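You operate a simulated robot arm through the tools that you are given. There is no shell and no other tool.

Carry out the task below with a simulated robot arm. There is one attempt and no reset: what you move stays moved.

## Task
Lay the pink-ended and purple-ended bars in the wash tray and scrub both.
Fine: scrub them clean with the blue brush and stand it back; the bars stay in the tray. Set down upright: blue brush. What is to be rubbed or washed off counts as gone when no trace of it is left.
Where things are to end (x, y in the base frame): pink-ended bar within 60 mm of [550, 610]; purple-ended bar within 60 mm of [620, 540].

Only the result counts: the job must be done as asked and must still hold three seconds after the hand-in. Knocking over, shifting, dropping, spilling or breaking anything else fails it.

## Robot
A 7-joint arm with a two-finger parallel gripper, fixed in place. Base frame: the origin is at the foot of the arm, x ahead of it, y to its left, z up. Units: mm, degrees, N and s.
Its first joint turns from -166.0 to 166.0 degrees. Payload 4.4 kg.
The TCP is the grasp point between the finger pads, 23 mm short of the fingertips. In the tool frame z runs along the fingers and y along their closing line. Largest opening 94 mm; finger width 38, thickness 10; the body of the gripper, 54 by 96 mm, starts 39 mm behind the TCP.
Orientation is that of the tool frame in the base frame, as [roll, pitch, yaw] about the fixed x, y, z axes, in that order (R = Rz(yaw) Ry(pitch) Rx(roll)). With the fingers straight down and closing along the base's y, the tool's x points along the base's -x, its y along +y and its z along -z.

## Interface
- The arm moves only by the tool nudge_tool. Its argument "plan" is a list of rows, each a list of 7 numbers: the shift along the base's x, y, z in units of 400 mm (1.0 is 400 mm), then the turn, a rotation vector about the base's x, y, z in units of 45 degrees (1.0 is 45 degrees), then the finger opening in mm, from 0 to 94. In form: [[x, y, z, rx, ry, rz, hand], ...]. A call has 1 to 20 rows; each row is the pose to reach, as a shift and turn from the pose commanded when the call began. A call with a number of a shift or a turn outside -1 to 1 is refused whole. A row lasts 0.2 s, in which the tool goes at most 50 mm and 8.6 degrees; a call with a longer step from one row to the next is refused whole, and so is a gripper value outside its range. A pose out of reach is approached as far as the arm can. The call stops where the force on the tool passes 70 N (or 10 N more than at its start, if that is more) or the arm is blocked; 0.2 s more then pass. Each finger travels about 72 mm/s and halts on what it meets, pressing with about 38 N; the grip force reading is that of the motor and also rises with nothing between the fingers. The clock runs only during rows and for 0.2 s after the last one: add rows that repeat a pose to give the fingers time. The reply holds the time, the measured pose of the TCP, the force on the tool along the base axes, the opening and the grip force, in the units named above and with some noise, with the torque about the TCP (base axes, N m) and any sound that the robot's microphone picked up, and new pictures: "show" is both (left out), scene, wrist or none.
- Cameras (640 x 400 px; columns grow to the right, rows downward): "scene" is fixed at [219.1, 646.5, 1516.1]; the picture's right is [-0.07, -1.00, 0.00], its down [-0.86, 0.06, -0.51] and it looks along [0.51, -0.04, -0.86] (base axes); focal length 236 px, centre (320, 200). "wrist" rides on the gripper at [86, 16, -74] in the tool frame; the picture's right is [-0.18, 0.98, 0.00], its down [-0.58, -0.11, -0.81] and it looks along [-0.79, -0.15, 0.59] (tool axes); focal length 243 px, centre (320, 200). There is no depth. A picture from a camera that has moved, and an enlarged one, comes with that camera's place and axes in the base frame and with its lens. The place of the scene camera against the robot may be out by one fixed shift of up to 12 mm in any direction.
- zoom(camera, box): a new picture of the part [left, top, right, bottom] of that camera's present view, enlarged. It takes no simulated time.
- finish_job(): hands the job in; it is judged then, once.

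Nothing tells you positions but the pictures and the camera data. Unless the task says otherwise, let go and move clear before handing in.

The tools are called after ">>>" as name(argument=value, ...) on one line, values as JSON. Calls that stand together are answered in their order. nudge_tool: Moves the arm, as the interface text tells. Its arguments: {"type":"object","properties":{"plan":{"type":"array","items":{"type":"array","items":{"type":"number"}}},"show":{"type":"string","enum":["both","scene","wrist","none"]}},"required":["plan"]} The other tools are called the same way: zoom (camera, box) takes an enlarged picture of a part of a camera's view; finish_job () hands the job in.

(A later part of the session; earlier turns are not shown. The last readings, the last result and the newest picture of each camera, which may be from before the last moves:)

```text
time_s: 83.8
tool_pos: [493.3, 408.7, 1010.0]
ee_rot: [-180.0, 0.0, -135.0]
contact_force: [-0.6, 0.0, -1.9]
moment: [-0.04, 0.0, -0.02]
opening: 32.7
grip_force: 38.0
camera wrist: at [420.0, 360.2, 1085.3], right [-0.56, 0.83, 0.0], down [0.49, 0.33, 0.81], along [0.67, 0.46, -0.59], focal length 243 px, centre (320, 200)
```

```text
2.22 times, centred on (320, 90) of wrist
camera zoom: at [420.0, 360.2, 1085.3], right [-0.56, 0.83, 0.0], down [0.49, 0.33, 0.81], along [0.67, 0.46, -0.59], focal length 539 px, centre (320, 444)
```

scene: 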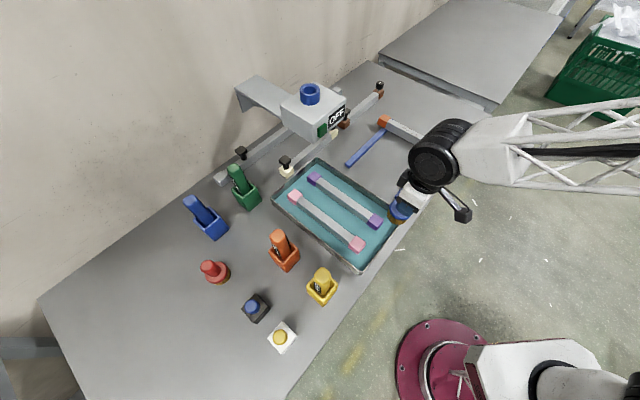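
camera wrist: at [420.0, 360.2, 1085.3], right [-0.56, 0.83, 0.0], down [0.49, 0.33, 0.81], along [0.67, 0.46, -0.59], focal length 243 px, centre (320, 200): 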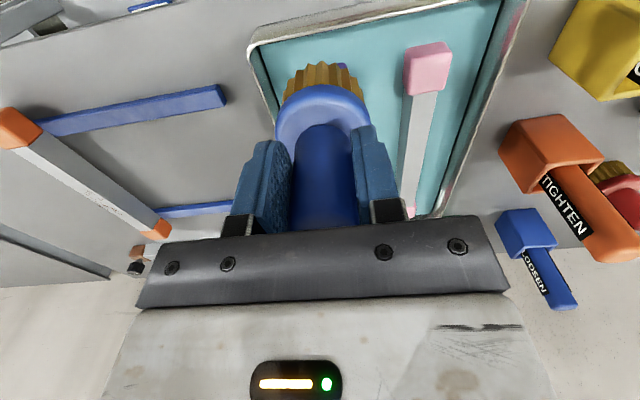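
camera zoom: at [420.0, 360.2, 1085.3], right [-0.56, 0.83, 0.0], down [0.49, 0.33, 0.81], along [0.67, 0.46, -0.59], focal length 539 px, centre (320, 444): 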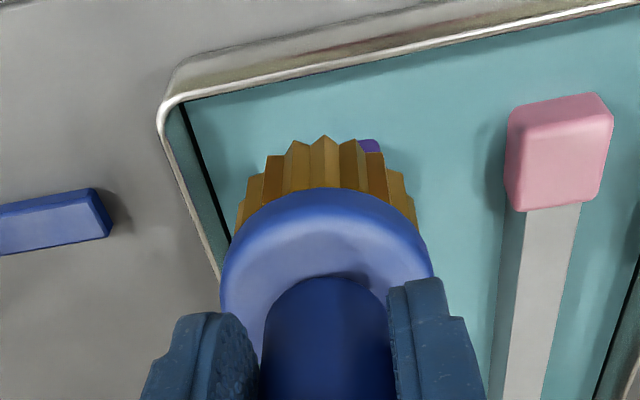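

The pink bar is clean everywhere I can see. The purple bar has only faint marks left near its near end, at e = 728–770. The brush has slid up about 5 mm in the grip. I'll go back to that spot with the hand upright and press again.

>>> nudge_tool(plan=[[0.05, 0.05, 0, 0, 0, 0, 0], [0.1, 0.1, 0, 0, 0, 0, 0], [0.15, 0.15, -0.03, 0, 0, 0, 0], [0.193, 0.193, -0.08, 0, 0, 0, 0], [0.193, 0.193, -0.15, 0, 0, 0, 0], [0.193, 0.193, -0.19, 0, 0, 0, 0], [0.193, 0.193, -0.205, 0, 0, 0, 0], [0.193, 0.193, -0.205, 0, 0, 0, 0]], show="none")

```text
time_s: 85.6
tool_pos: [569.2, 488.4, 929.3]
ee_rot: [180.0, 0.0, -134.9]
contact_force: [-0.4, 0.4, -1.6]
moment: [-0.01, -0.01, 0.0]
opening: 32.6
grip_force: 37.4
```

>>> nudge_tool(plan=[[0, 0, -0.0025, 0, 0, 0, 0], [0, 0, -0.005, 0, 0, 0, 0], [0, 0, -0.0075, 0, 0, 0, 0], [0, 0, -0.0075, 0, 0, 0, 0]], show="none")

```text
time_s: 86.6
tool_pos: [569.7, 487.8, 926.2]
ee_rot: [180.0, 0.0, -135.0]
contact_force: [-0.2, -0.3, -1.4]
moment: [-0.02, 0.0, 0.01]
opening: 32.5
grip_force: 38.4
```

>>> nudge_tool(plan=[[0, 0, -0.0025, 0, 0, 0, 0], [0, 0, -0.005, 0, 0, 0, 0], [0, 0, -0.005, 0, 0, 0, 0]], show="none")

```text
time_s: 87.4
tool_pos: [569.5, 487.6, 925.5]
ee_rot: [-179.9, 0.1, -135.0]
contact_force: [-3.3, 2.5, 13.9]
moment: [0.15, 0.41, -0.02]
opening: 32.7
grip_force: 37.8
```

Contact at about 15 N. I'll stroke repeatedly over e = 722–775, on the centre line and then a few millimetres to the side where marks remain.

>>> nudge_tool(plan=[[0, 0, -0.0015, 0, 0, 0, 0], [0.025, 0.025, -0.0015, 0, 0, 0, 0], [0.05, 0.05, -0.0015, 0, 0, 0, 0], [0.025, 0.025, -0.0015, 0, 0, 0, 0], [0, 0, -0.0015, 0, 0, 0, 0], [-0.022, -0.022, -0.0015, 0, 0, 0, 0], [-0.044, -0.044, -0.0015, 0, 0, 0, 0], [-0.022, -0.022, -0.0015, 0, 0, 0, 0], [0.004, -0.004, -0.0015, 0, 0, 0, 0], [0.034, 0.016, -0.0015, 0, 0, 0, 0], [0.059, 0.041, -0.0015, 0, 0, 0, 0], [0.034, 0.016, -0.0015, 0, 0, 0, 0], [0.009, -0.009, -0.0015, 0, 0, 0, 0], [-0.013, -0.031, -0.0015, 0, 0, 0, 0], [-0.035, -0.053, -0.0015, 0, 0, 0, 0], [-0.013, -0.031, -0.0015, 0, 0, 0, 0], [0.009, -0.009, -0.0015, 0, 0, 0, 0], [0.034, 0.016, -0.0015, 0, 0, 0, 0], [0.05, 0.04, -0.0015, 0, 0, 0, 0], [0.025, 0.025, -0.0015, 0, 0, 0, 0]], show="both")

>>> zoom(camera="scene", box=[336, 190, 400, 230])

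>>> zoom(camera="wrist", box=[220, 0, 420, 180])

```text
time_s: 91.6
tool_pos: [577.8, 498.1, 924.6]
ee_rot: [180.0, 0.0, -135.0]
contact_force: [-0.2, 0.1, -2.2]
moment: [-0.01, 0.03, 0.02]
opening: 32.6
grip_force: 38.4
camera wrist: at [506.6, 449.3, 999.4], right [-0.56, 0.83, 0.0], down [0.49, 0.33, 0.81], along [0.67, 0.46, -0.59], focal length 243 px, centre (320, 200)
```

scene: 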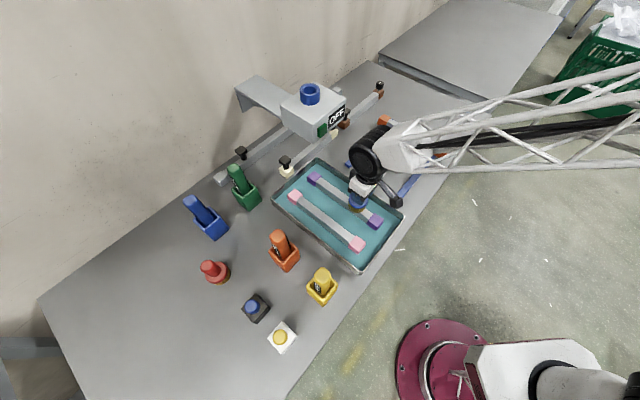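
wrist: 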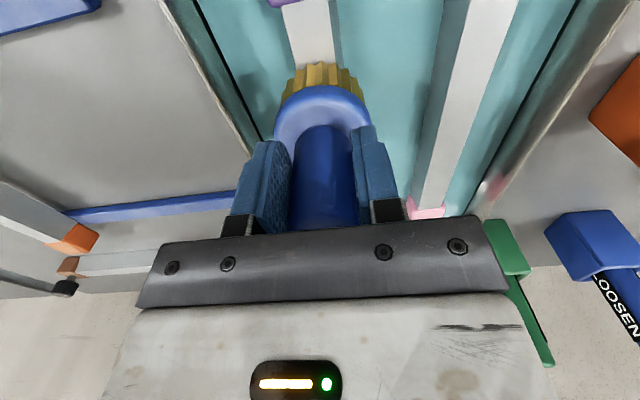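

```text
10.00 times, centred on (368, 210) of scene
camera zoom: at [219.1, 646.5, 1516.1], right [-0.07, -1.0, 0.0], down [-0.86, 0.06, -0.51], along [0.51, -0.04, -0.86], focal length 2358 px, centre (-160, 100)
```

zoom: 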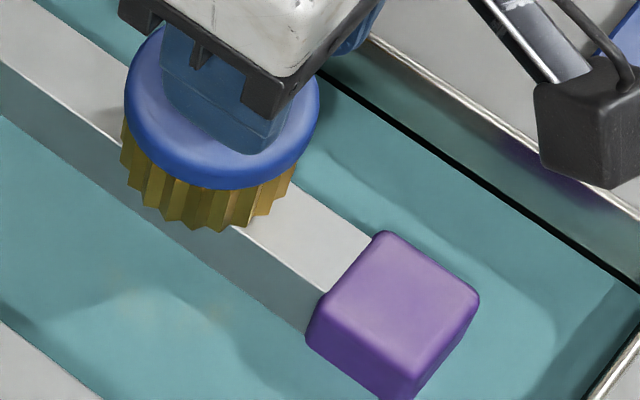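

```text
2.22 times, centred on (320, 90) of wrist
camera zoom: at [506.6, 449.3, 999.4], right [-0.56, 0.83, 0.0], down [0.49, 0.33, 0.81], along [0.67, 0.46, -0.59], focal length 539 px, centre (320, 444)
```

zoom: 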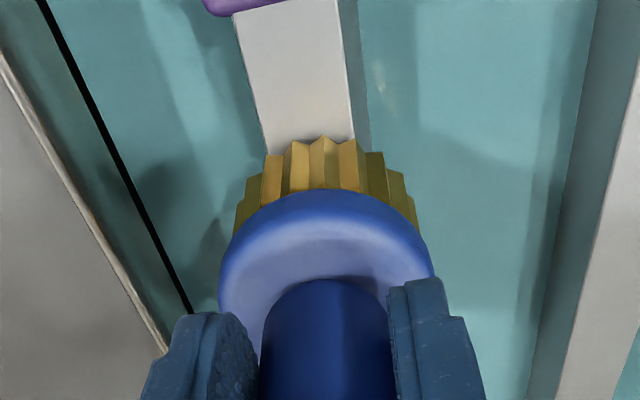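

>>> nudge_tool(plan=[[0, 0, 0.05, 0, 0, 0, 0], [-0.05, -0.05, 0.15, 0, 0, 0, 0], [-0.1, -0.1, 0.22, 0, 0, 0, 0], [-0.16, -0.16, 0.25, 0, 0, 0, 0], [-0.22, -0.22, 0.25, 0, 0, 0, 0], [-0.22, -0.22, 0.25, 0, 0, 0, 0]], show="wrist")

>>> zoom(camera="scene", box=[336, 190, 400, 230])

>>> zoom(camera="scene", box=[320, 178, 352, 198])

>>> zoom(camera="scene", box=[344, 193, 376, 213])

>>> zoom(camera="scene", box=[308, 172, 340, 192])

```text
time_s: 93.0
tool_pos: [492.1, 411.3, 1024.9]
ee_rot: [180.0, 0.0, -135.1]
contact_force: [-0.5, -0.1, -1.1]
moment: [0.03, 0.0, -0.03]
opening: 32.5
grip_force: 37.8
camera wrist: at [418.3, 362.3, 1100.4], right [-0.56, 0.83, 0.0], down [0.49, 0.33, 0.81], along [0.67, 0.46, -0.59], focal length 243 px, centre (320, 200)
```

wrist: 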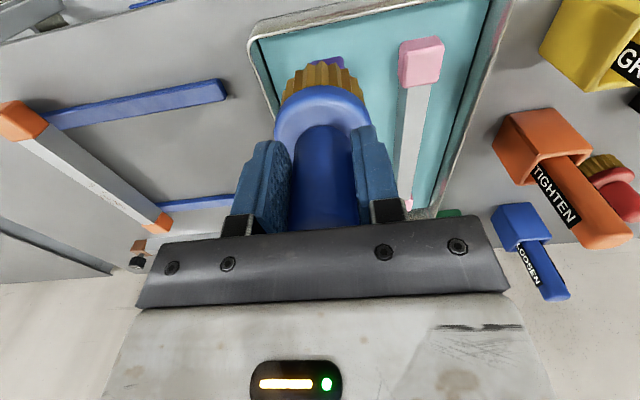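

```text
10.00 times, centred on (368, 210) of scene
camera zoom: at [219.1, 646.5, 1516.1], right [-0.07, -1.0, 0.0], down [-0.86, 0.06, -0.51], along [0.51, -0.04, -0.86], focal length 2358 px, centre (-160, 100)
```

zoom: 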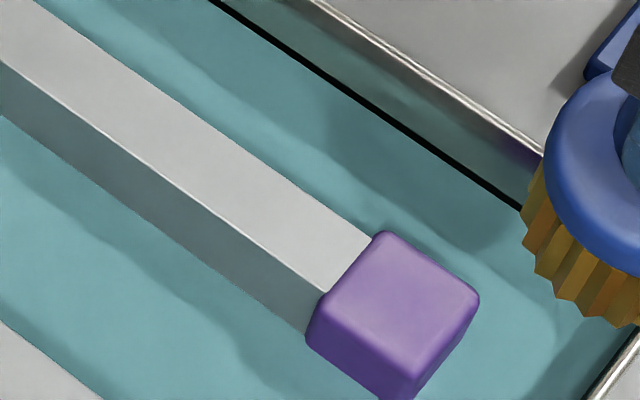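

```text
16.00 times, centred on (336, 188) of scene
camera zoom: at [219.1, 646.5, 1516.1], right [-0.07, -1.0, 0.0], down [-0.86, 0.06, -0.51], along [0.51, -0.04, -0.86], focal length 3772 px, centre (64, 392)
```

zoom: 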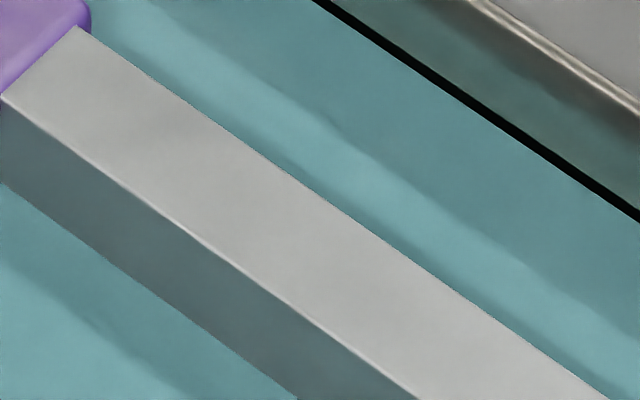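

```text
16.00 times, centred on (360, 203) of scene
camera zoom: at [219.1, 646.5, 1516.1], right [-0.07, -1.0, 0.0], down [-0.86, 0.06, -0.51], along [0.51, -0.04, -0.86], focal length 3772 px, centre (-320, 152)
```

zoom: 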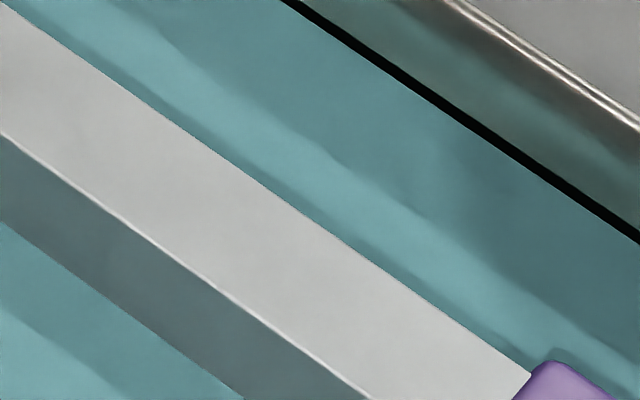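

```text
16.00 times, centred on (324, 182) of scene
camera zoom: at [219.1, 646.5, 1516.1], right [-0.07, -1.0, 0.0], down [-0.86, 0.06, -0.51], along [0.51, -0.04, -0.86], focal length 3772 px, centre (256, 488)
```

zoom: 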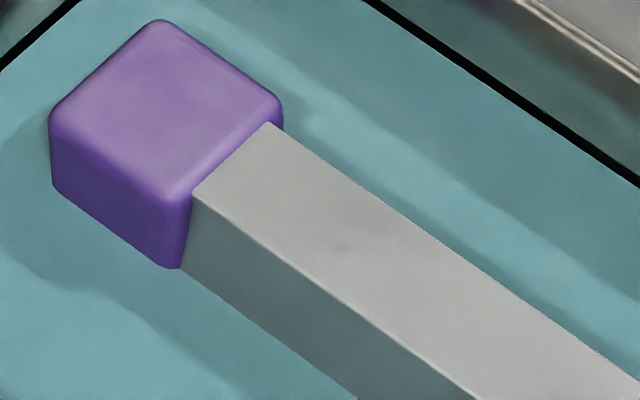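

Both bars look clean from the scene camera, apart from perhaps a very faint smudge near the far end of the purple one. I'll go between the bars with the wrist camera for a close look at tops and inner sides.

>>> nudge_tool(plan=[[0.037, 0.08, -0.02, 0, 0, 0, 0], [0.074, 0.16, -0.05, 0, 0, 0, 0], [0.111, 0.24, -0.09, 0, 0, 0, 0], [0.149, 0.322, -0.1215, 0, 0, 0, 0], [0.149, 0.322, -0.1215, 0, 0, 0, 0]], show="wrist")

>>> zoom(camera="wrist", box=[180, 0, 310, 140])

>>> zoom(camera="wrist", box=[340, 0, 500, 160])

```text
time_s: 94.2
tool_pos: [551.0, 537.7, 975.4]
ee_rot: [-180.0, 0.0, -135.0]
contact_force: [0.0, -0.3, -1.8]
moment: [0.03, 0.01, 0.01]
opening: 32.4
grip_force: 38.4
camera wrist: at [477.7, 488.2, 1050.5], right [-0.56, 0.83, 0.0], down [0.49, 0.33, 0.81], along [0.67, 0.46, -0.59], focal length 243 px, centre (320, 200)
```

wrist: 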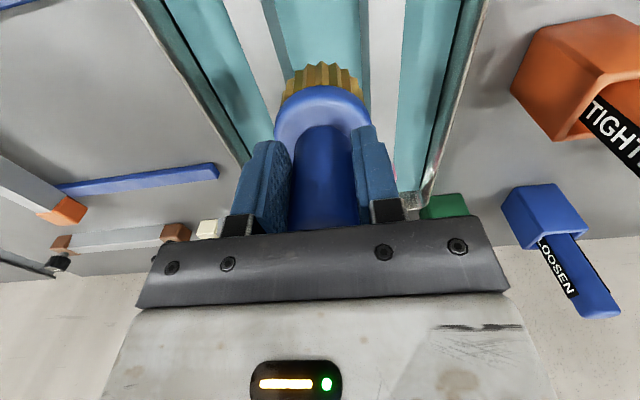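

```text
2.86 times, centred on (245, 70) of wrist
camera zoom: at [477.7, 488.2, 1050.5], right [-0.56, 0.83, 0.0], down [0.49, 0.33, 0.81], along [0.67, 0.46, -0.59], focal length 693 px, centre (534, 571)
```

zoom: 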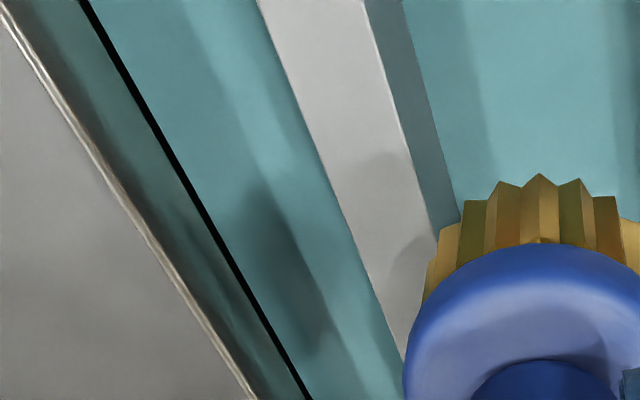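

```text
2.50 times, centred on (420, 80) of wrist
camera zoom: at [477.7, 488.2, 1050.5], right [-0.56, 0.83, 0.0], down [0.49, 0.33, 0.81], along [0.67, 0.46, -0.59], focal length 606 px, centre (70, 500)
```

zoom: 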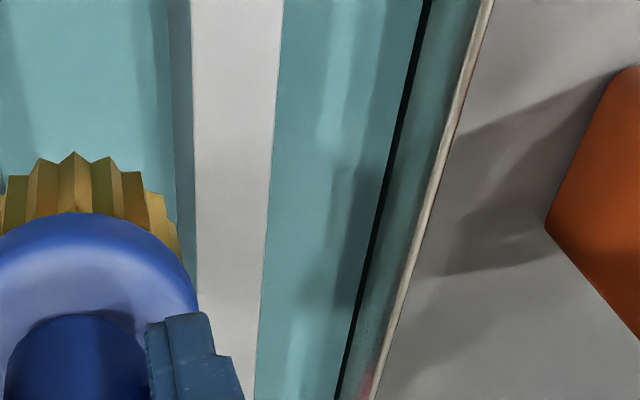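

Everything visible from here is clean. I'll turn the hand so the camera can see the far end and the outer side of the purple bar past the brush.

>>> nudge_tool(plan=[[0, -0.03, 0, 0, 0, 0.15, 0], [0, -0.06, 0, 0, 0, 0.3, 0], [0, -0.09, 0, 0, 0, 0.45, 0], [0, -0.12, 0, 0, 0, 0.6, 0], [0, -0.15, 0, 0, 0, 0.75, 0], [-0.002, -0.175, 0, 0, 0, 0.9, 0], [-0.002, -0.175, 0, 0, 0, 1.0, 0], [-0.002, -0.175, 0, 0, 0, 1.0, 0]], show="both")

>>> zoom(camera="wrist", box=[100, 0, 310, 200])

```text
time_s: 96.0
tool_pos: [550.1, 468.7, 974.9]
ee_rot: [-180.0, 0.0, -89.9]
contact_force: [0.4, -0.3, -1.0]
moment: [-0.02, -0.02, 0.02]
opening: 32.7
grip_force: 38.3
camera wrist: at [533.3, 382.0, 1050.4], right [-0.98, 0.18, 0.0], down [0.11, 0.58, 0.81], along [0.15, 0.79, -0.59], focal length 243 px, centre (320, 200)
```

scene: 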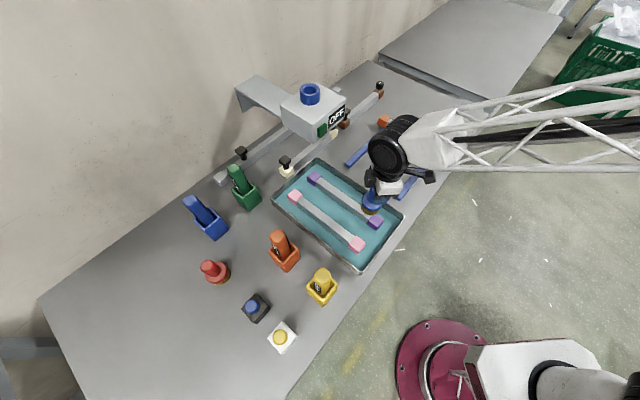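
wrist: 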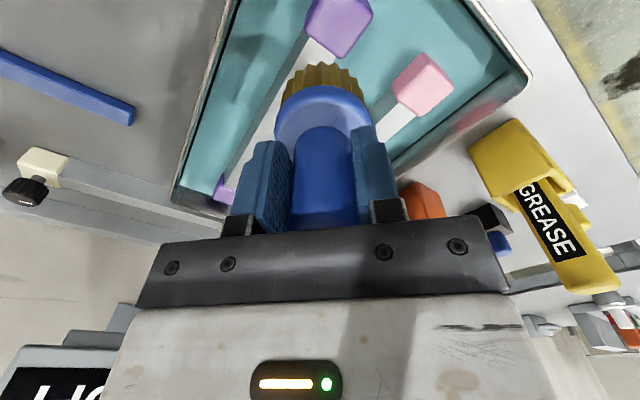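

```text
2.00 times, centred on (205, 100) of wrist
camera zoom: at [533.3, 382.0, 1050.4], right [-0.98, 0.18, 0.0], down [0.11, 0.58, 0.81], along [0.15, 0.79, -0.59], focal length 485 px, centre (550, 400)
```

zoom: 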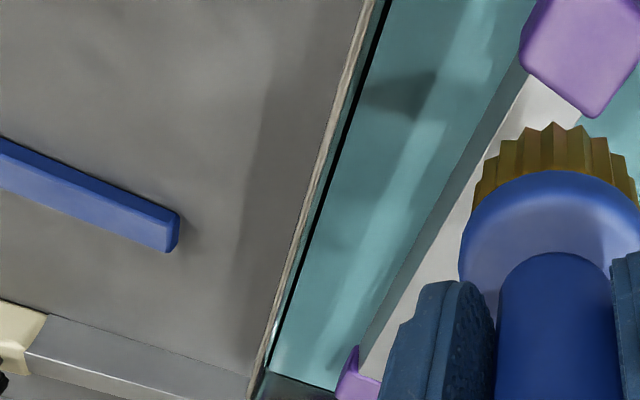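

>>> zoom(camera="wrist", box=[205, 120, 269, 200])

>>> zoom(camera="wrist", box=[230, 0, 390, 120])

>>> zoom(camera="scene", box=[308, 172, 340, 192])

>>> zoom(camera="scene", box=[296, 190, 328, 210])

>>> zoom(camera="scene", box=[312, 202, 344, 222])

```text
5.00 times, centred on (237, 160) of wrist
camera zoom: at [533.3, 382.0, 1050.4], right [-0.98, 0.18, 0.0], down [0.11, 0.58, 0.81], along [0.15, 0.79, -0.59], focal length 1213 px, centre (735, 400)
```

zoom: 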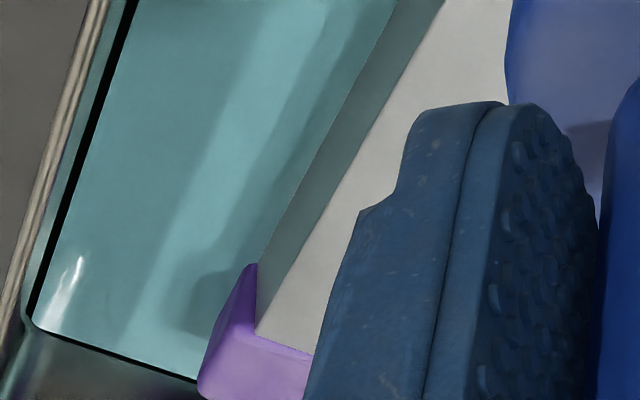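

```text
3.33 times, centred on (310, 60) of wrist
camera zoom: at [533.3, 382.0, 1050.4], right [-0.98, 0.18, 0.0], down [0.11, 0.58, 0.81], along [0.15, 0.79, -0.59], focal length 809 px, centre (353, 667)
```

zoom: 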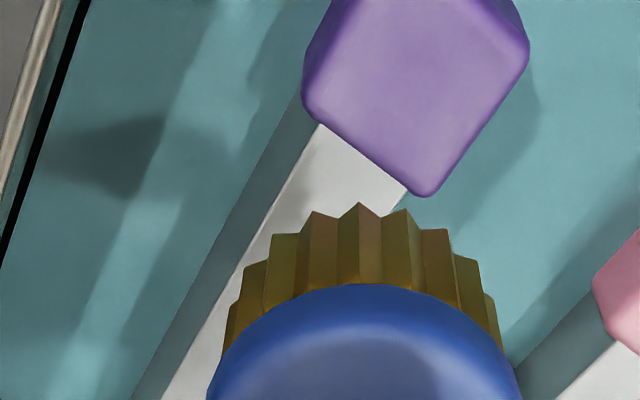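

```text
16.00 times, centred on (324, 182) of scene
camera zoom: at [219.1, 646.5, 1516.1], right [-0.07, -1.0, 0.0], down [-0.86, 0.06, -0.51], along [0.51, -0.04, -0.86], focal length 3772 px, centre (256, 488)
```

zoom: 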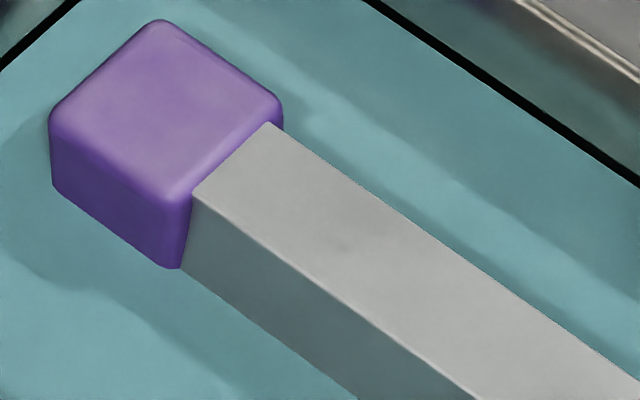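

```text
16.00 times, centred on (312, 200) of scene
camera zoom: at [219.1, 646.5, 1516.1], right [-0.07, -1.0, 0.0], down [-0.86, 0.06, -0.51], along [0.51, -0.04, -0.86], focal length 3772 px, centre (448, 200)
```

zoom: 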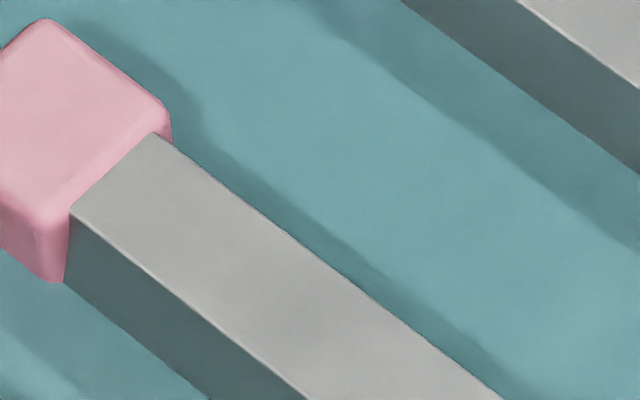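

```text
16.00 times, centred on (328, 212) of scene
camera zoom: at [219.1, 646.5, 1516.1], right [-0.07, -1.0, 0.0], down [-0.86, 0.06, -0.51], along [0.51, -0.04, -0.86], focal length 3772 px, centre (192, 8)
```

zoom: 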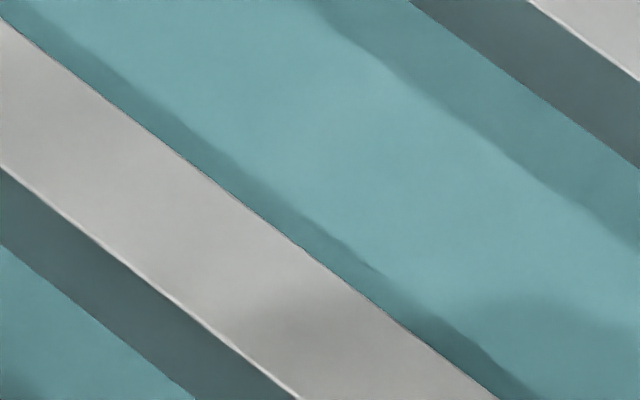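

Both bars look clean, but one very faint spot near e = 898 on the purple bar may be residue. To be safe I'll give the purple bar extra passes: first its whole upright-reachable length, then the far end again with the hand leaned back.

>>> nudge_tool(plan=[[0, 0, 0, 0, 0, -0.17, 0], [0.01, 0.01, 0, 0, 0, -0.34, 0], [0.02, 0.02, 0, 0, 0, -0.51, 0], [0.03, 0.03, 0, 0, 0, -0.68, 0], [0.04, 0.04, -0.03, 0, 0, -0.85, 0], [0.048, 0.048, -0.08, 0, 0, -1.0, 0], [0.048, 0.048, -0.115, 0, 0, -1.0, 0], [0.048, 0.048, -0.12, 0, 0, -1.0, 0], [0.048, 0.048, -0.12, 0, 0, -1.0, 0]], show="none")

```text
time_s: 98.0
tool_pos: [568.3, 486.6, 928.2]
ee_rot: [-180.0, 0.0, -135.0]
contact_force: [0.2, -0.5, -1.0]
moment: [0.01, 0.02, 0.0]
opening: 32.6
grip_force: 37.7
```

>>> nudge_tool(plan=[[0, 0, -0.004, 0, 0, 0, 0], [0, 0, -0.008, 0, 0, 0, 0], [0, 0, -0.01, 0, 0, 0, 0], [0, 0, -0.01, 0, 0, 0, 0]], show="none")

```text
time_s: 99.0
tool_pos: [569.1, 486.5, 923.4]
ee_rot: [-180.0, 0.1, -134.9]
contact_force: [1.2, -1.1, 3.8]
moment: [-0.01, -0.17, -0.08]
opening: 32.8
grip_force: 38.1
```

Light contact at about 5 N. I'll press slightly more and run a long stroke out and back.

>>> nudge_tool(plan=[[0, 0, -0.002, 0, 0, 0, 0], [-0.022, -0.022, -0.002, 0, 0, 0, 0], [-0.044, -0.044, -0.002, 0, 0, 0, 0], [-0.022, -0.022, -0.002, 0, 0, 0, 0], [0, 0, -0.002, 0, 0, 0, 0], [0.025, 0.025, -0.002, 0, 0, 0, 0], [0.05, 0.05, -0.002, 0, 0, 0, 0], [0.075, 0.075, -0.002, 0, 0, 0, 0], [0.1, 0.1, -0.002, 0, 0, 0, 0], [0.125, 0.125, -0.002, 0, 0, 0, 0], [0.15, 0.15, -0.002, 0, 0, 0, 0], [0.175, 0.175, -0.002, 0, 0, 0, 0], [0.182, 0.182, -0.002, 0, 0, 0, 0]], show="none")

```text
time_s: 101.8
tool_pos: [641.5, 560.7, 924.9]
ee_rot: [179.9, 0.1, -135.1]
contact_force: [-2.8, -4.2, 13.1]
moment: [-0.01, 0.0, -0.01]
opening: 32.7
grip_force: 38.1
```

Contact held at about 14 N at the outer end. I'll stroke back to the near end.

>>> nudge_tool(plan=[[-0.02, -0.02, 0, 0, 0, 0, 0], [0, 0, 0, 0, 0, 0, 0], [-0.02, -0.02, 0, 0, 0, 0, 0], [-0.04, -0.04, 0, 0, 0, 0, 0], [-0.065, -0.065, 0, 0, 0, 0, 0], [-0.09, -0.09, 0, 0, 0, 0, 0], [-0.115, -0.115, 0, 0, 0, 0, 0], [-0.14, -0.14, 0, 0, 0, 0, 0], [-0.165, -0.165, 0, 0, 0, 0, 0], [-0.19, -0.19, 0, 0, 0, 0, 0], [-0.215, -0.215, 0, 0, 0, 0, 0], [-0.19, -0.19, 0, 0, 0, 0, 0], [-0.165, -0.165, 0, 0, 0, 0, 0]], show="none")

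```text
time_s: 104.6
tool_pos: [577.0, 495.3, 924.1]
ee_rot: [-180.0, 0.0, -135.0]
contact_force: [-7.6, -8.2, 29.8]
moment: [-0.02, -0.09, 0.01]
opening: 32.7
grip_force: 38.1
```

Good pressure along the whole length. Now I'll lift, lean back 25° again and redo the far end.

>>> nudge_tool(plan=[[0, 0, 0.04, 0, 0, 0, 0], [0, 0, 0.09, 0, 0, 0, 0], [0.02, 0.02, 0.09, 0.08, -0.08, 0, 0], [0.06, 0.06, 0.09, 0.16, -0.16, 0, 0], [0.1, 0.1, 0.09, 0.24, -0.24, 0, 0], [0.14, 0.14, 0.09, 0.32, -0.32, 0, 0], [0.17, 0.17, 0.09, 0.3928, -0.3928, 0, 0], [0.2, 0.2, 0.08, 0.3928, -0.3928, 0, 0], [0.2, 0.2, 0.03, 0.3928, -0.3928, 0, 0], [0.2, 0.2, 0.015, 0.3928, -0.3928, 0, 0], [0.2, 0.2, 0.015, 0.3928, -0.3928, 0, 0]], show="both")

>>> zoom(camera="wrist", box=[220, 0, 420, 180])

>>> zoom(camera="scene", box=[300, 165, 364, 205])

```text
time_s: 107.0
tool_pos: [657.3, 573.6, 928.9]
ee_rot: [180.0, 25.1, -135.0]
contact_force: [0.0, 0.7, -0.9]
moment: [-0.04, 0.04, 0.0]
opening: 32.9
grip_force: 37.8
camera wrist: at [567.0, 508.0, 960.8], right [-0.58, 0.81, 0.08], down [0.21, 0.05, 0.98], along [0.79, 0.58, -0.2], focal length 243 px, centre (320, 200)
```

scene: 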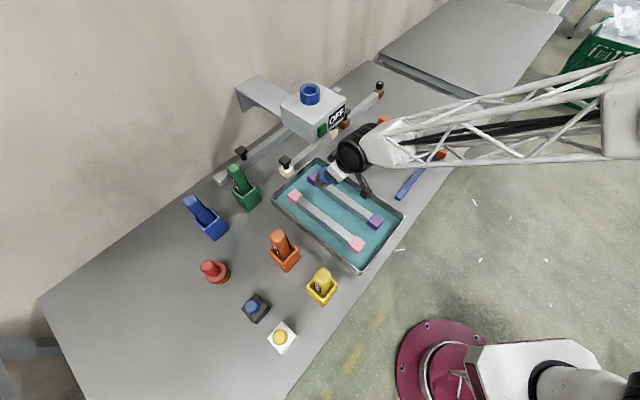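
wrist: 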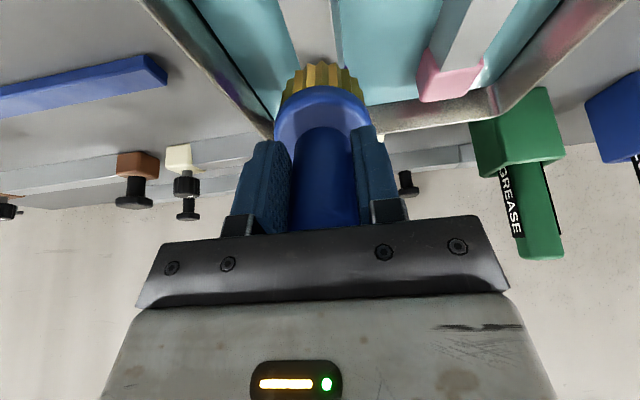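

```text
2.22 times, centred on (320, 90) of wrist
camera zoom: at [567.0, 508.0, 960.8], right [-0.58, 0.81, 0.08], down [0.21, 0.05, 0.98], along [0.79, 0.58, -0.2], focal length 539 px, centre (320, 444)
```

zoom: 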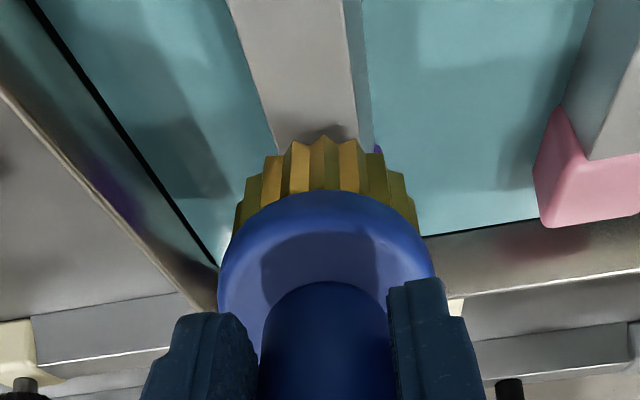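

```text
10.00 times, centred on (332, 185) of scene
camera zoom: at [219.1, 646.5, 1516.1], right [-0.07, -1.0, 0.0], down [-0.86, 0.06, -0.51], along [0.51, -0.04, -0.86], focal length 2358 px, centre (200, 350)
```

zoom: 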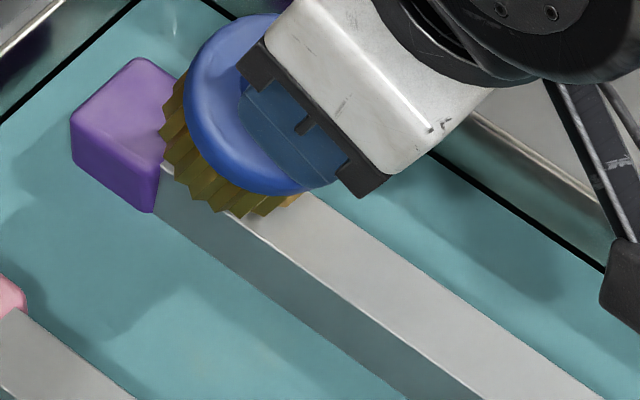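

>>> nudge_tool(plan=[[0, 0, -0.005, 0, 0, 0, 0], [0, 0, -0.01, 0, 0, 0, 0], [0, 0, -0.015, 0, 0, 0, 0], [0, 0, -0.015, 0, 0, 0, 0]], show="none")

```text
time_s: 108.0
tool_pos: [656.5, 575.0, 923.7]
ee_rot: [-180.0, 24.9, -135.0]
contact_force: [-0.6, 0.0, -1.4]
moment: [-0.02, 0.06, 0.02]
opening: 32.3
grip_force: 38.0
```

>>> nudge_tool(plan=[[0, 0, -0.004, 0, 0, 0, 0], [0, 0, -0.0075, 0, 0, 0, 0], [0, 0, -0.0075, 0, 0, 0, 0]], show="none")

```text
time_s: 108.8
tool_pos: [657.4, 575.9, 921.6]
ee_rot: [-180.0, 25.3, -134.9]
contact_force: [-4.1, -3.3, 26.1]
moment: [0.11, -0.09, 0.01]
opening: 32.6
grip_force: 38.1
```

Contact made. I'll ease slightly and repeat the short strokes across the far end.

>>> nudge_tool(plan=[[0, 0, 0.0015, 0, 0, 0, 0], [0.015, 0.015, 0.001, 0, 0, 0, 0], [0.03, 0.03, 0.001, 0, 0, 0, 0], [0.015, 0.015, 0.001, 0, 0, 0, 0], [0, 0, 0.001, 0, 0, 0, 0], [-0.015, -0.015, 0.001, 0, 0, 0, 0], [-0.03, -0.03, 0.001, 0, 0, 0, 0], [-0.015, -0.015, 0.001, 0, 0, 0, 0], [0, 0, 0.001, 0, 0, 0, 0], [0.015, 0.015, 0.001, 0, 0, 0, 0], [0.03, 0.03, 0.001, 0, 0, 0, 0], [0.015, 0.015, 0.001, 0, 0, 0, 0], [0, 0, 0.001, 0, 0, 0, 0], [-0.02, -0.02, 0.001, 0, 0, 0, 0], [-0.04, -0.04, 0.001, 0, 0, 0, 0], [-0.06, -0.06, 0.001, 0, 0, 0, 0], [-0.08, -0.08, 0.001, 0, 0, 0, 0]], show="none")

```text
time_s: 112.4
tool_pos: [623.6, 541.3, 919.7]
ee_rot: [-180.0, 25.1, -135.0]
contact_force: [1.2, 1.8, 4.4]
moment: [0.22, -0.17, 0.01]
opening: 32.6
grip_force: 38.2
```

>>> nudge_tool(plan=[[0, 0, -0.0025, 0, 0, 0, 0], [0.02, 0.02, -0.0025, 0, 0, 0, 0], [0.04, 0.04, -0.0025, 0, 0, 0, 0], [0.06, 0.06, -0.0025, 0, 0, 0, 0], [0.08, 0.08, -0.0025, 0, 0, 0, 0], [0.095, 0.095, -0.0025, 0, 0, 0, 0], [0.11, 0.11, -0.0025, 0, 0, 0, 0], [0.095, 0.095, -0.0025, 0, 0, 0, 0], [0.08, 0.08, -0.0025, 0, 0, 0, 0], [0.06, 0.06, -0.0025, 0, 0, 0, 0], [0.06, 0.06, 0.04, 0, 0, 0, 0], [0.03, 0.03, 0.1, -0.08, 0.08, 0, 0], [-0.01, -0.01, 0.15, -0.16, 0.16, 0, 0], [-0.05, -0.05, 0.2, -0.24, 0.24, 0, 0], [-0.1, -0.1, 0.22, -0.32, 0.32, 0, 0], [-0.15, -0.15, 0.24, -0.3928, 0.3928, 0, 0], [-0.2, -0.2, 0.24, -0.3928, 0.3928, 0, 0], [-0.26, -0.26, 0.24, -0.3928, 0.3928, 0, 0], [-0.32, -0.32, 0.24, -0.3928, 0.3928, 0, 0]], show="both")

>>> zoom(camera="scene", box=[308, 172, 340, 192])

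>>> zoom(camera="scene", box=[304, 165, 368, 205])

>>> zoom(camera="scene", box=[336, 190, 400, 230])

>>> zoom(camera="wrist", box=[220, 0, 420, 180])

```text
time_s: 116.4
tool_pos: [495.9, 414.8, 1017.1]
ee_rot: [-180.0, 0.0, -135.1]
contact_force: [0.5, 0.0, -1.9]
moment: [-0.03, 0.02, 0.02]
opening: 32.6
grip_force: 37.7
camera wrist: at [422.6, 365.7, 1092.0], right [-0.57, 0.82, 0.0], down [0.49, 0.33, 0.81], along [0.67, 0.46, -0.59], focal length 243 px, centre (320, 200)
```

scene: 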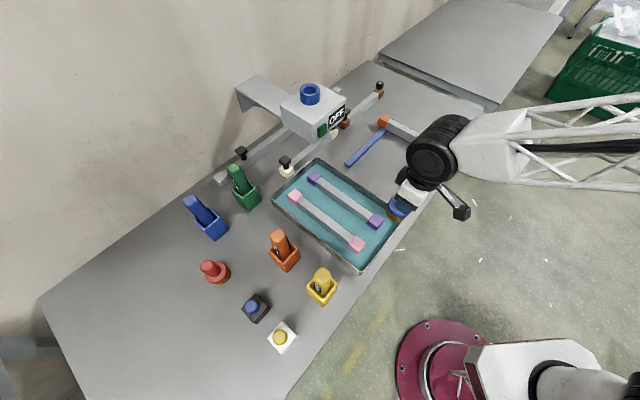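
wrist: 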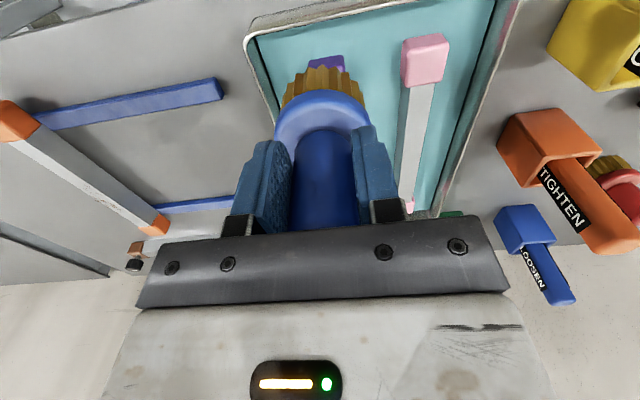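

```text
16.00 times, centred on (324, 182) of scene
camera zoom: at [219.1, 646.5, 1516.1], right [-0.07, -1.0, 0.0], down [-0.86, 0.06, -0.51], along [0.51, -0.04, -0.86], focal length 3772 px, centre (256, 488)
```

zoom: 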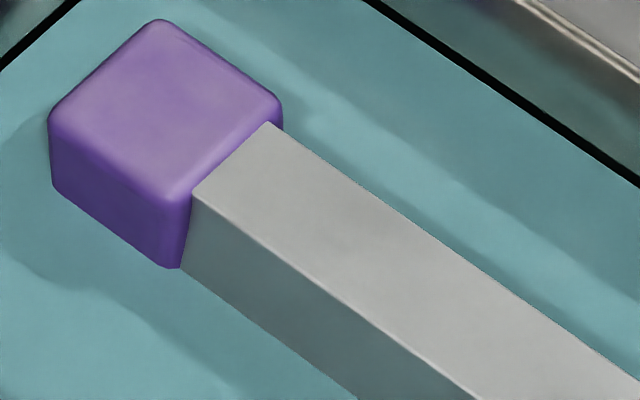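

```text
10.00 times, centred on (336, 185) of scene
camera zoom: at [219.1, 646.5, 1516.1], right [-0.07, -1.0, 0.0], down [-0.86, 0.06, -0.51], along [0.51, -0.04, -0.86], focal length 2358 px, centre (160, 350)
```

zoom: 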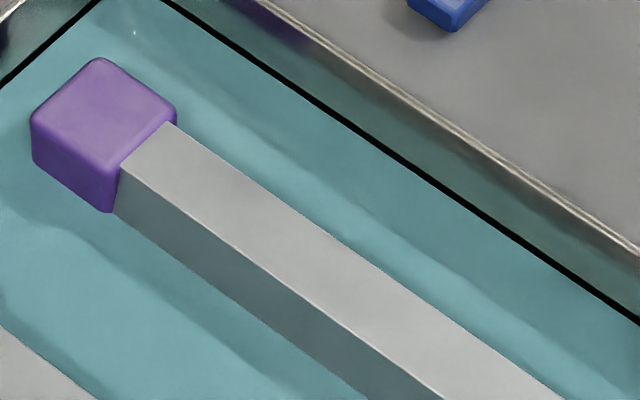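

```text
10.00 times, centred on (368, 210) of scene
camera zoom: at [219.1, 646.5, 1516.1], right [-0.07, -1.0, 0.0], down [-0.86, 0.06, -0.51], along [0.51, -0.04, -0.86], focal length 2358 px, centre (-160, 100)
```

zoom: 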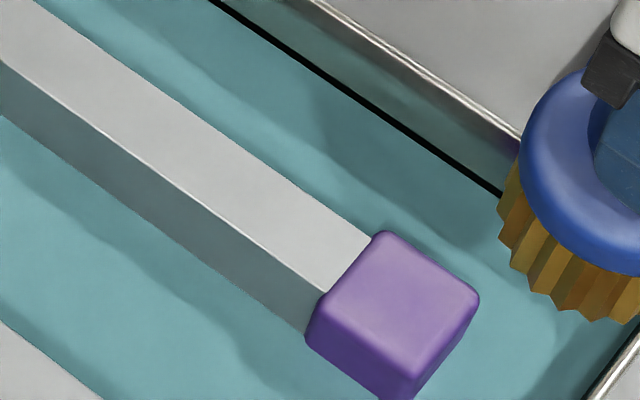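

```text
2.22 times, centred on (320, 90) of wrist
camera zoom: at [422.6, 365.7, 1092.0], right [-0.57, 0.82, 0.0], down [0.49, 0.33, 0.81], along [0.67, 0.46, -0.59], focal length 539 px, centre (320, 444)
```

zoom: 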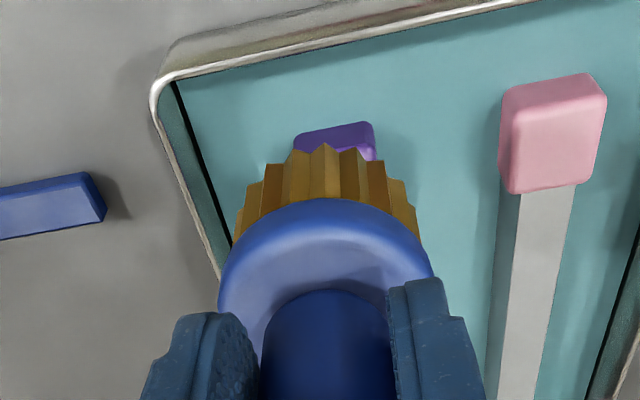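

That faint spot is gone now, so it was residue. To be equally sure of the pink bar, I'll give it extra passes too. The brush has slid up about 11 mm in the grip, so contact should be near z = 920.

>>> nudge_tool(plan=[[0.033, 0.104, 0, 0, 0, 0, 0], [0.066, 0.208, 0, 0, 0, 0, 0], [0.099, 0.312, 0, 0, 0, 0, 0], [0.132, 0.416, -0.02, 0, 0, 0, 0], [0.1635, 0.521, -0.08, 0, 0, 0, 0], [0.1635, 0.521, -0.16, 0, 0, 0, 0], [0.1635, 0.521, -0.21, 0, 0, 0, 0], [0.1635, 0.521, -0.225, 0, 0, 0, 0], [0.1635, 0.521, -0.225, 0, 0, 0, 0]], show="none")

```text
time_s: 118.4
tool_pos: [560.9, 622.9, 926.7]
ee_rot: [179.9, 0.0, -135.1]
contact_force: [0.1, -0.5, -1.7]
moment: [-0.01, 0.03, 0.02]
opening: 32.9
grip_force: 37.7
```

>>> nudge_tool(plan=[[0, 0, -0.004, 0, 0, 0, 0], [0, 0, -0.008, 0, 0, 0, 0], [0, 0, -0.01, 0, 0, 0, 0], [0, 0, -0.01, 0, 0, 0, 0]], show="none")

```text
time_s: 119.4
tool_pos: [563.1, 622.6, 921.7]
ee_rot: [-180.0, 0.0, -135.0]
contact_force: [0.5, -0.1, -2.0]
moment: [0.0, 0.01, -0.07]
opening: 32.5
grip_force: 38.2
```

>>> nudge_tool(plan=[[0, 0, -0.0025, 0, 0, 0, 0], [0, 0, -0.005, 0, 0, 0, 0], [0, 0, -0.005, 0, 0, 0, 0]], show="none")

```text
time_s: 120.2
tool_pos: [561.5, 622.0, 921.6]
ee_rot: [179.9, 0.1, -135.0]
contact_force: [-3.5, -4.4, 22.0]
moment: [-0.41, 0.29, 0.0]
opening: 32.6
grip_force: 38.4
```

Contact at about 23 N. I'll run two full passes along the pink bar's stained zone and beyond.

>>> nudge_tool(plan=[[0.025, 0.025, 0, 0, 0, 0, 0], [0.05, 0.05, 0, 0, 0, 0, 0], [0.075, 0.075, 0, 0, 0, 0, 0], [0.1, 0.1, 0, 0, 0, 0, 0], [0.075, 0.075, 0, 0, 0, 0, 0], [0.05, 0.05, 0, 0, 0, 0, 0], [0.025, 0.025, 0, 0, 0, 0, 0], [0, 0, 0, 0, 0, 0, 0], [-0.025, -0.025, 0, 0, 0, 0, 0], [-0.05, -0.05, 0, 0, 0, 0, 0], [-0.075, -0.075, 0, 0, 0, 0, 0], [-0.1, -0.1, 0, 0, 0, 0, 0], [-0.075, -0.075, 0, 0, 0, 0, 0], [-0.05, -0.05, 0, 0, 0, 0, 0], [-0.025, -0.025, 0, 0, 0, 0, 0], [0, 0, 0, 0, 0, 0, 0]], show="none")

```text
time_s: 123.6
tool_pos: [562.2, 622.5, 920.5]
ee_rot: [180.0, 0.0, -135.0]
contact_force: [-5.8, -5.1, 20.0]
moment: [-0.24, 0.26, 0.01]
opening: 32.8
grip_force: 38.0
```

>>> nudge_tool(plan=[[0.01, 0.028, 0, 0, 0, 0, 0], [0.035, 0.053, 0, 0, 0, 0, 0], [0.06, 0.078, 0, 0, 0, 0, 0], [0.084, 0.084, 0, 0, 0, 0, 0], [0.084, 0.066, 0, 0, 0, 0, 0], [0.059, 0.041, 0, 0, 0, 0, 0], [0.034, 0.016, 0, 0, 0, 0, 0], [0.009, -0.009, 0, 0, 0, 0, 0], [-0.016, -0.034, 0, 0, 0, 0, 0], [-0.041, -0.059, 0, 0, 0, 0, 0], [-0.06, -0.06, 0, 0, 0, 0, 0], [-0.059, -0.041, 0, 0, 0, 0, 0], [-0.034, -0.016, 0, 0, 0, 0, 0], [-0.009, 0.009, 0, 0, 0, 0, 0], [0, 0, 0, 0, 0, 0, 0], [0, 0, 0.05, 0, 0, 0, 0], [-0.05, -0.05, 0.15, 0, 0, 0, 0], [-0.1, -0.1, 0.22, 0, 0, 0, 0], [-0.16, -0.16, 0.25, 0, 0, 0, 0], [-0.22, -0.22, 0.25, 0, 0, 0, 0]], show="both")

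>>> zoom(camera="scene", box=[284, 185, 348, 225])

>>> zoom(camera="scene", box=[312, 210, 376, 250])

>>> zoom(camera="scene", box=[304, 165, 368, 205])

>>> zoom(camera="scene", box=[340, 185, 404, 225])

>>> zoom(camera="wrist", box=[220, 0, 420, 180])

```text
time_s: 127.8
tool_pos: [474.2, 534.4, 1019.6]
ee_rot: [180.0, 0.1, -135.0]
contact_force: [0.5, -0.2, -2.4]
moment: [-0.01, 0.02, 0.02]
opening: 32.5
grip_force: 37.8
camera wrist: at [402.0, 485.4, 1093.9], right [-0.57, 0.83, 0.0], down [0.49, 0.33, 0.81], along [0.67, 0.46, -0.59], focal length 243 px, centre (320, 200)
```

scene: 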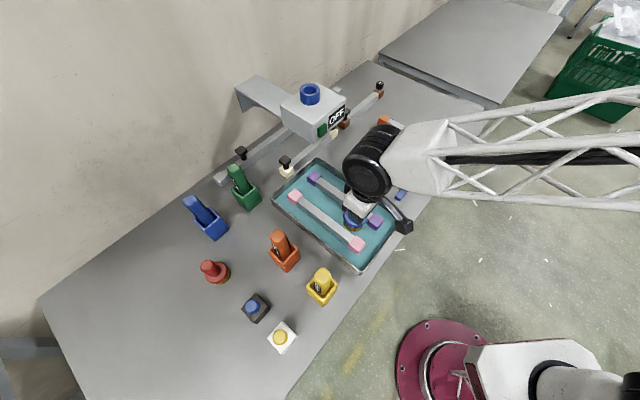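
wrist: 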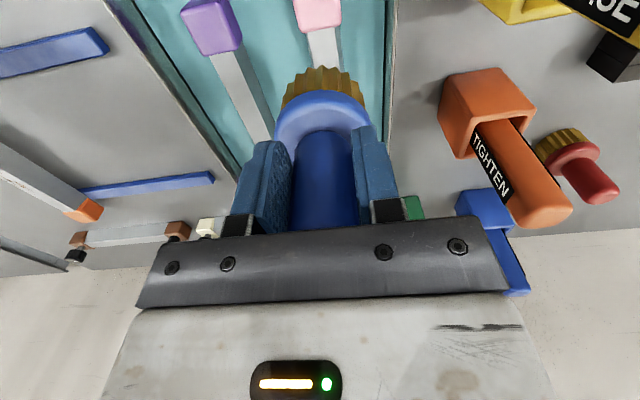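

```text
10.00 times, centred on (316, 205) of scene
camera zoom: at [219.1, 646.5, 1516.1], right [-0.07, -1.0, 0.0], down [-0.86, 0.06, -0.51], along [0.51, -0.04, -0.86], focal length 2358 px, centre (360, 150)
```

zoom: 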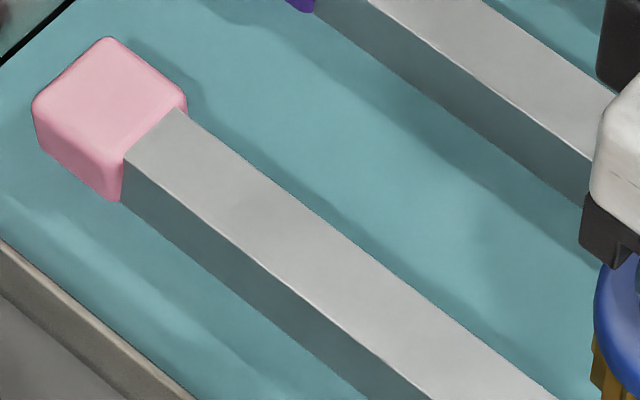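

```text
10.00 times, centred on (344, 230) of scene
camera zoom: at [219.1, 646.5, 1516.1], right [-0.07, -1.0, 0.0], down [-0.86, 0.06, -0.51], along [0.51, -0.04, -0.86], focal length 2358 px, centre (80, -100)
```

zoom: 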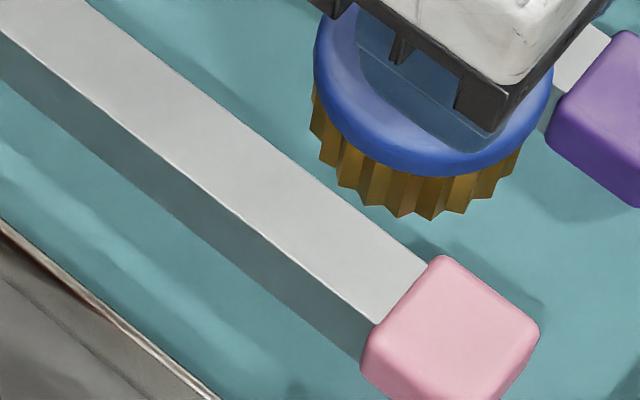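

```text
10.00 times, centred on (336, 185) of scene
camera zoom: at [219.1, 646.5, 1516.1], right [-0.07, -1.0, 0.0], down [-0.86, 0.06, -0.51], along [0.51, -0.04, -0.86], focal length 2358 px, centre (160, 350)
```

zoom: 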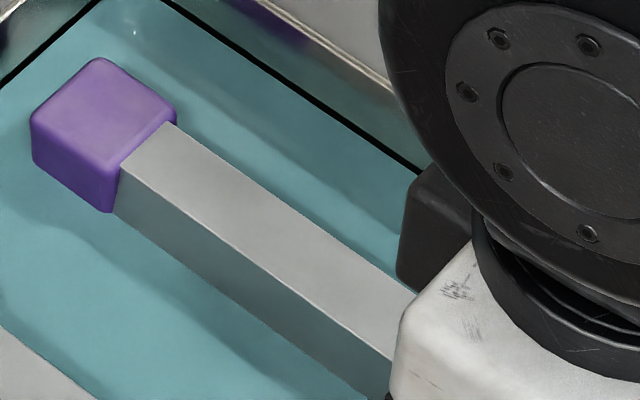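

```text
10.00 times, centred on (372, 205) of scene
camera zoom: at [219.1, 646.5, 1516.1], right [-0.07, -1.0, 0.0], down [-0.86, 0.06, -0.51], along [0.51, -0.04, -0.86], focal length 2358 px, centre (-200, 150)
```

zoom: 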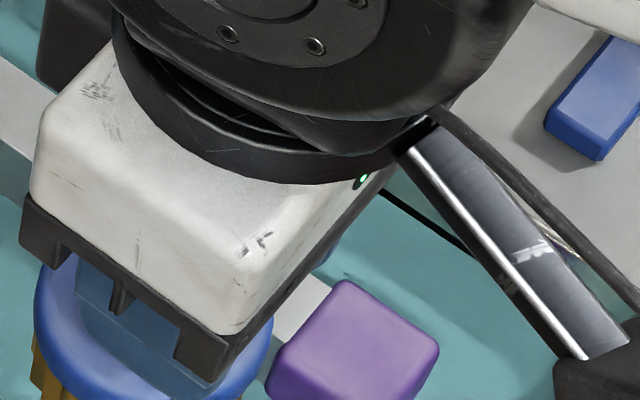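

```text
2.22 times, centred on (320, 90) of wrist
camera zoom: at [402.0, 485.4, 1093.9], right [-0.57, 0.83, 0.0], down [0.49, 0.33, 0.81], along [0.67, 0.46, -0.59], focal length 539 px, centre (320, 444)
```

zoom: 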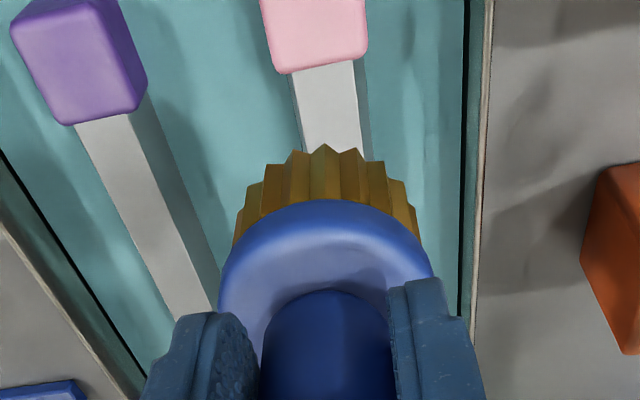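

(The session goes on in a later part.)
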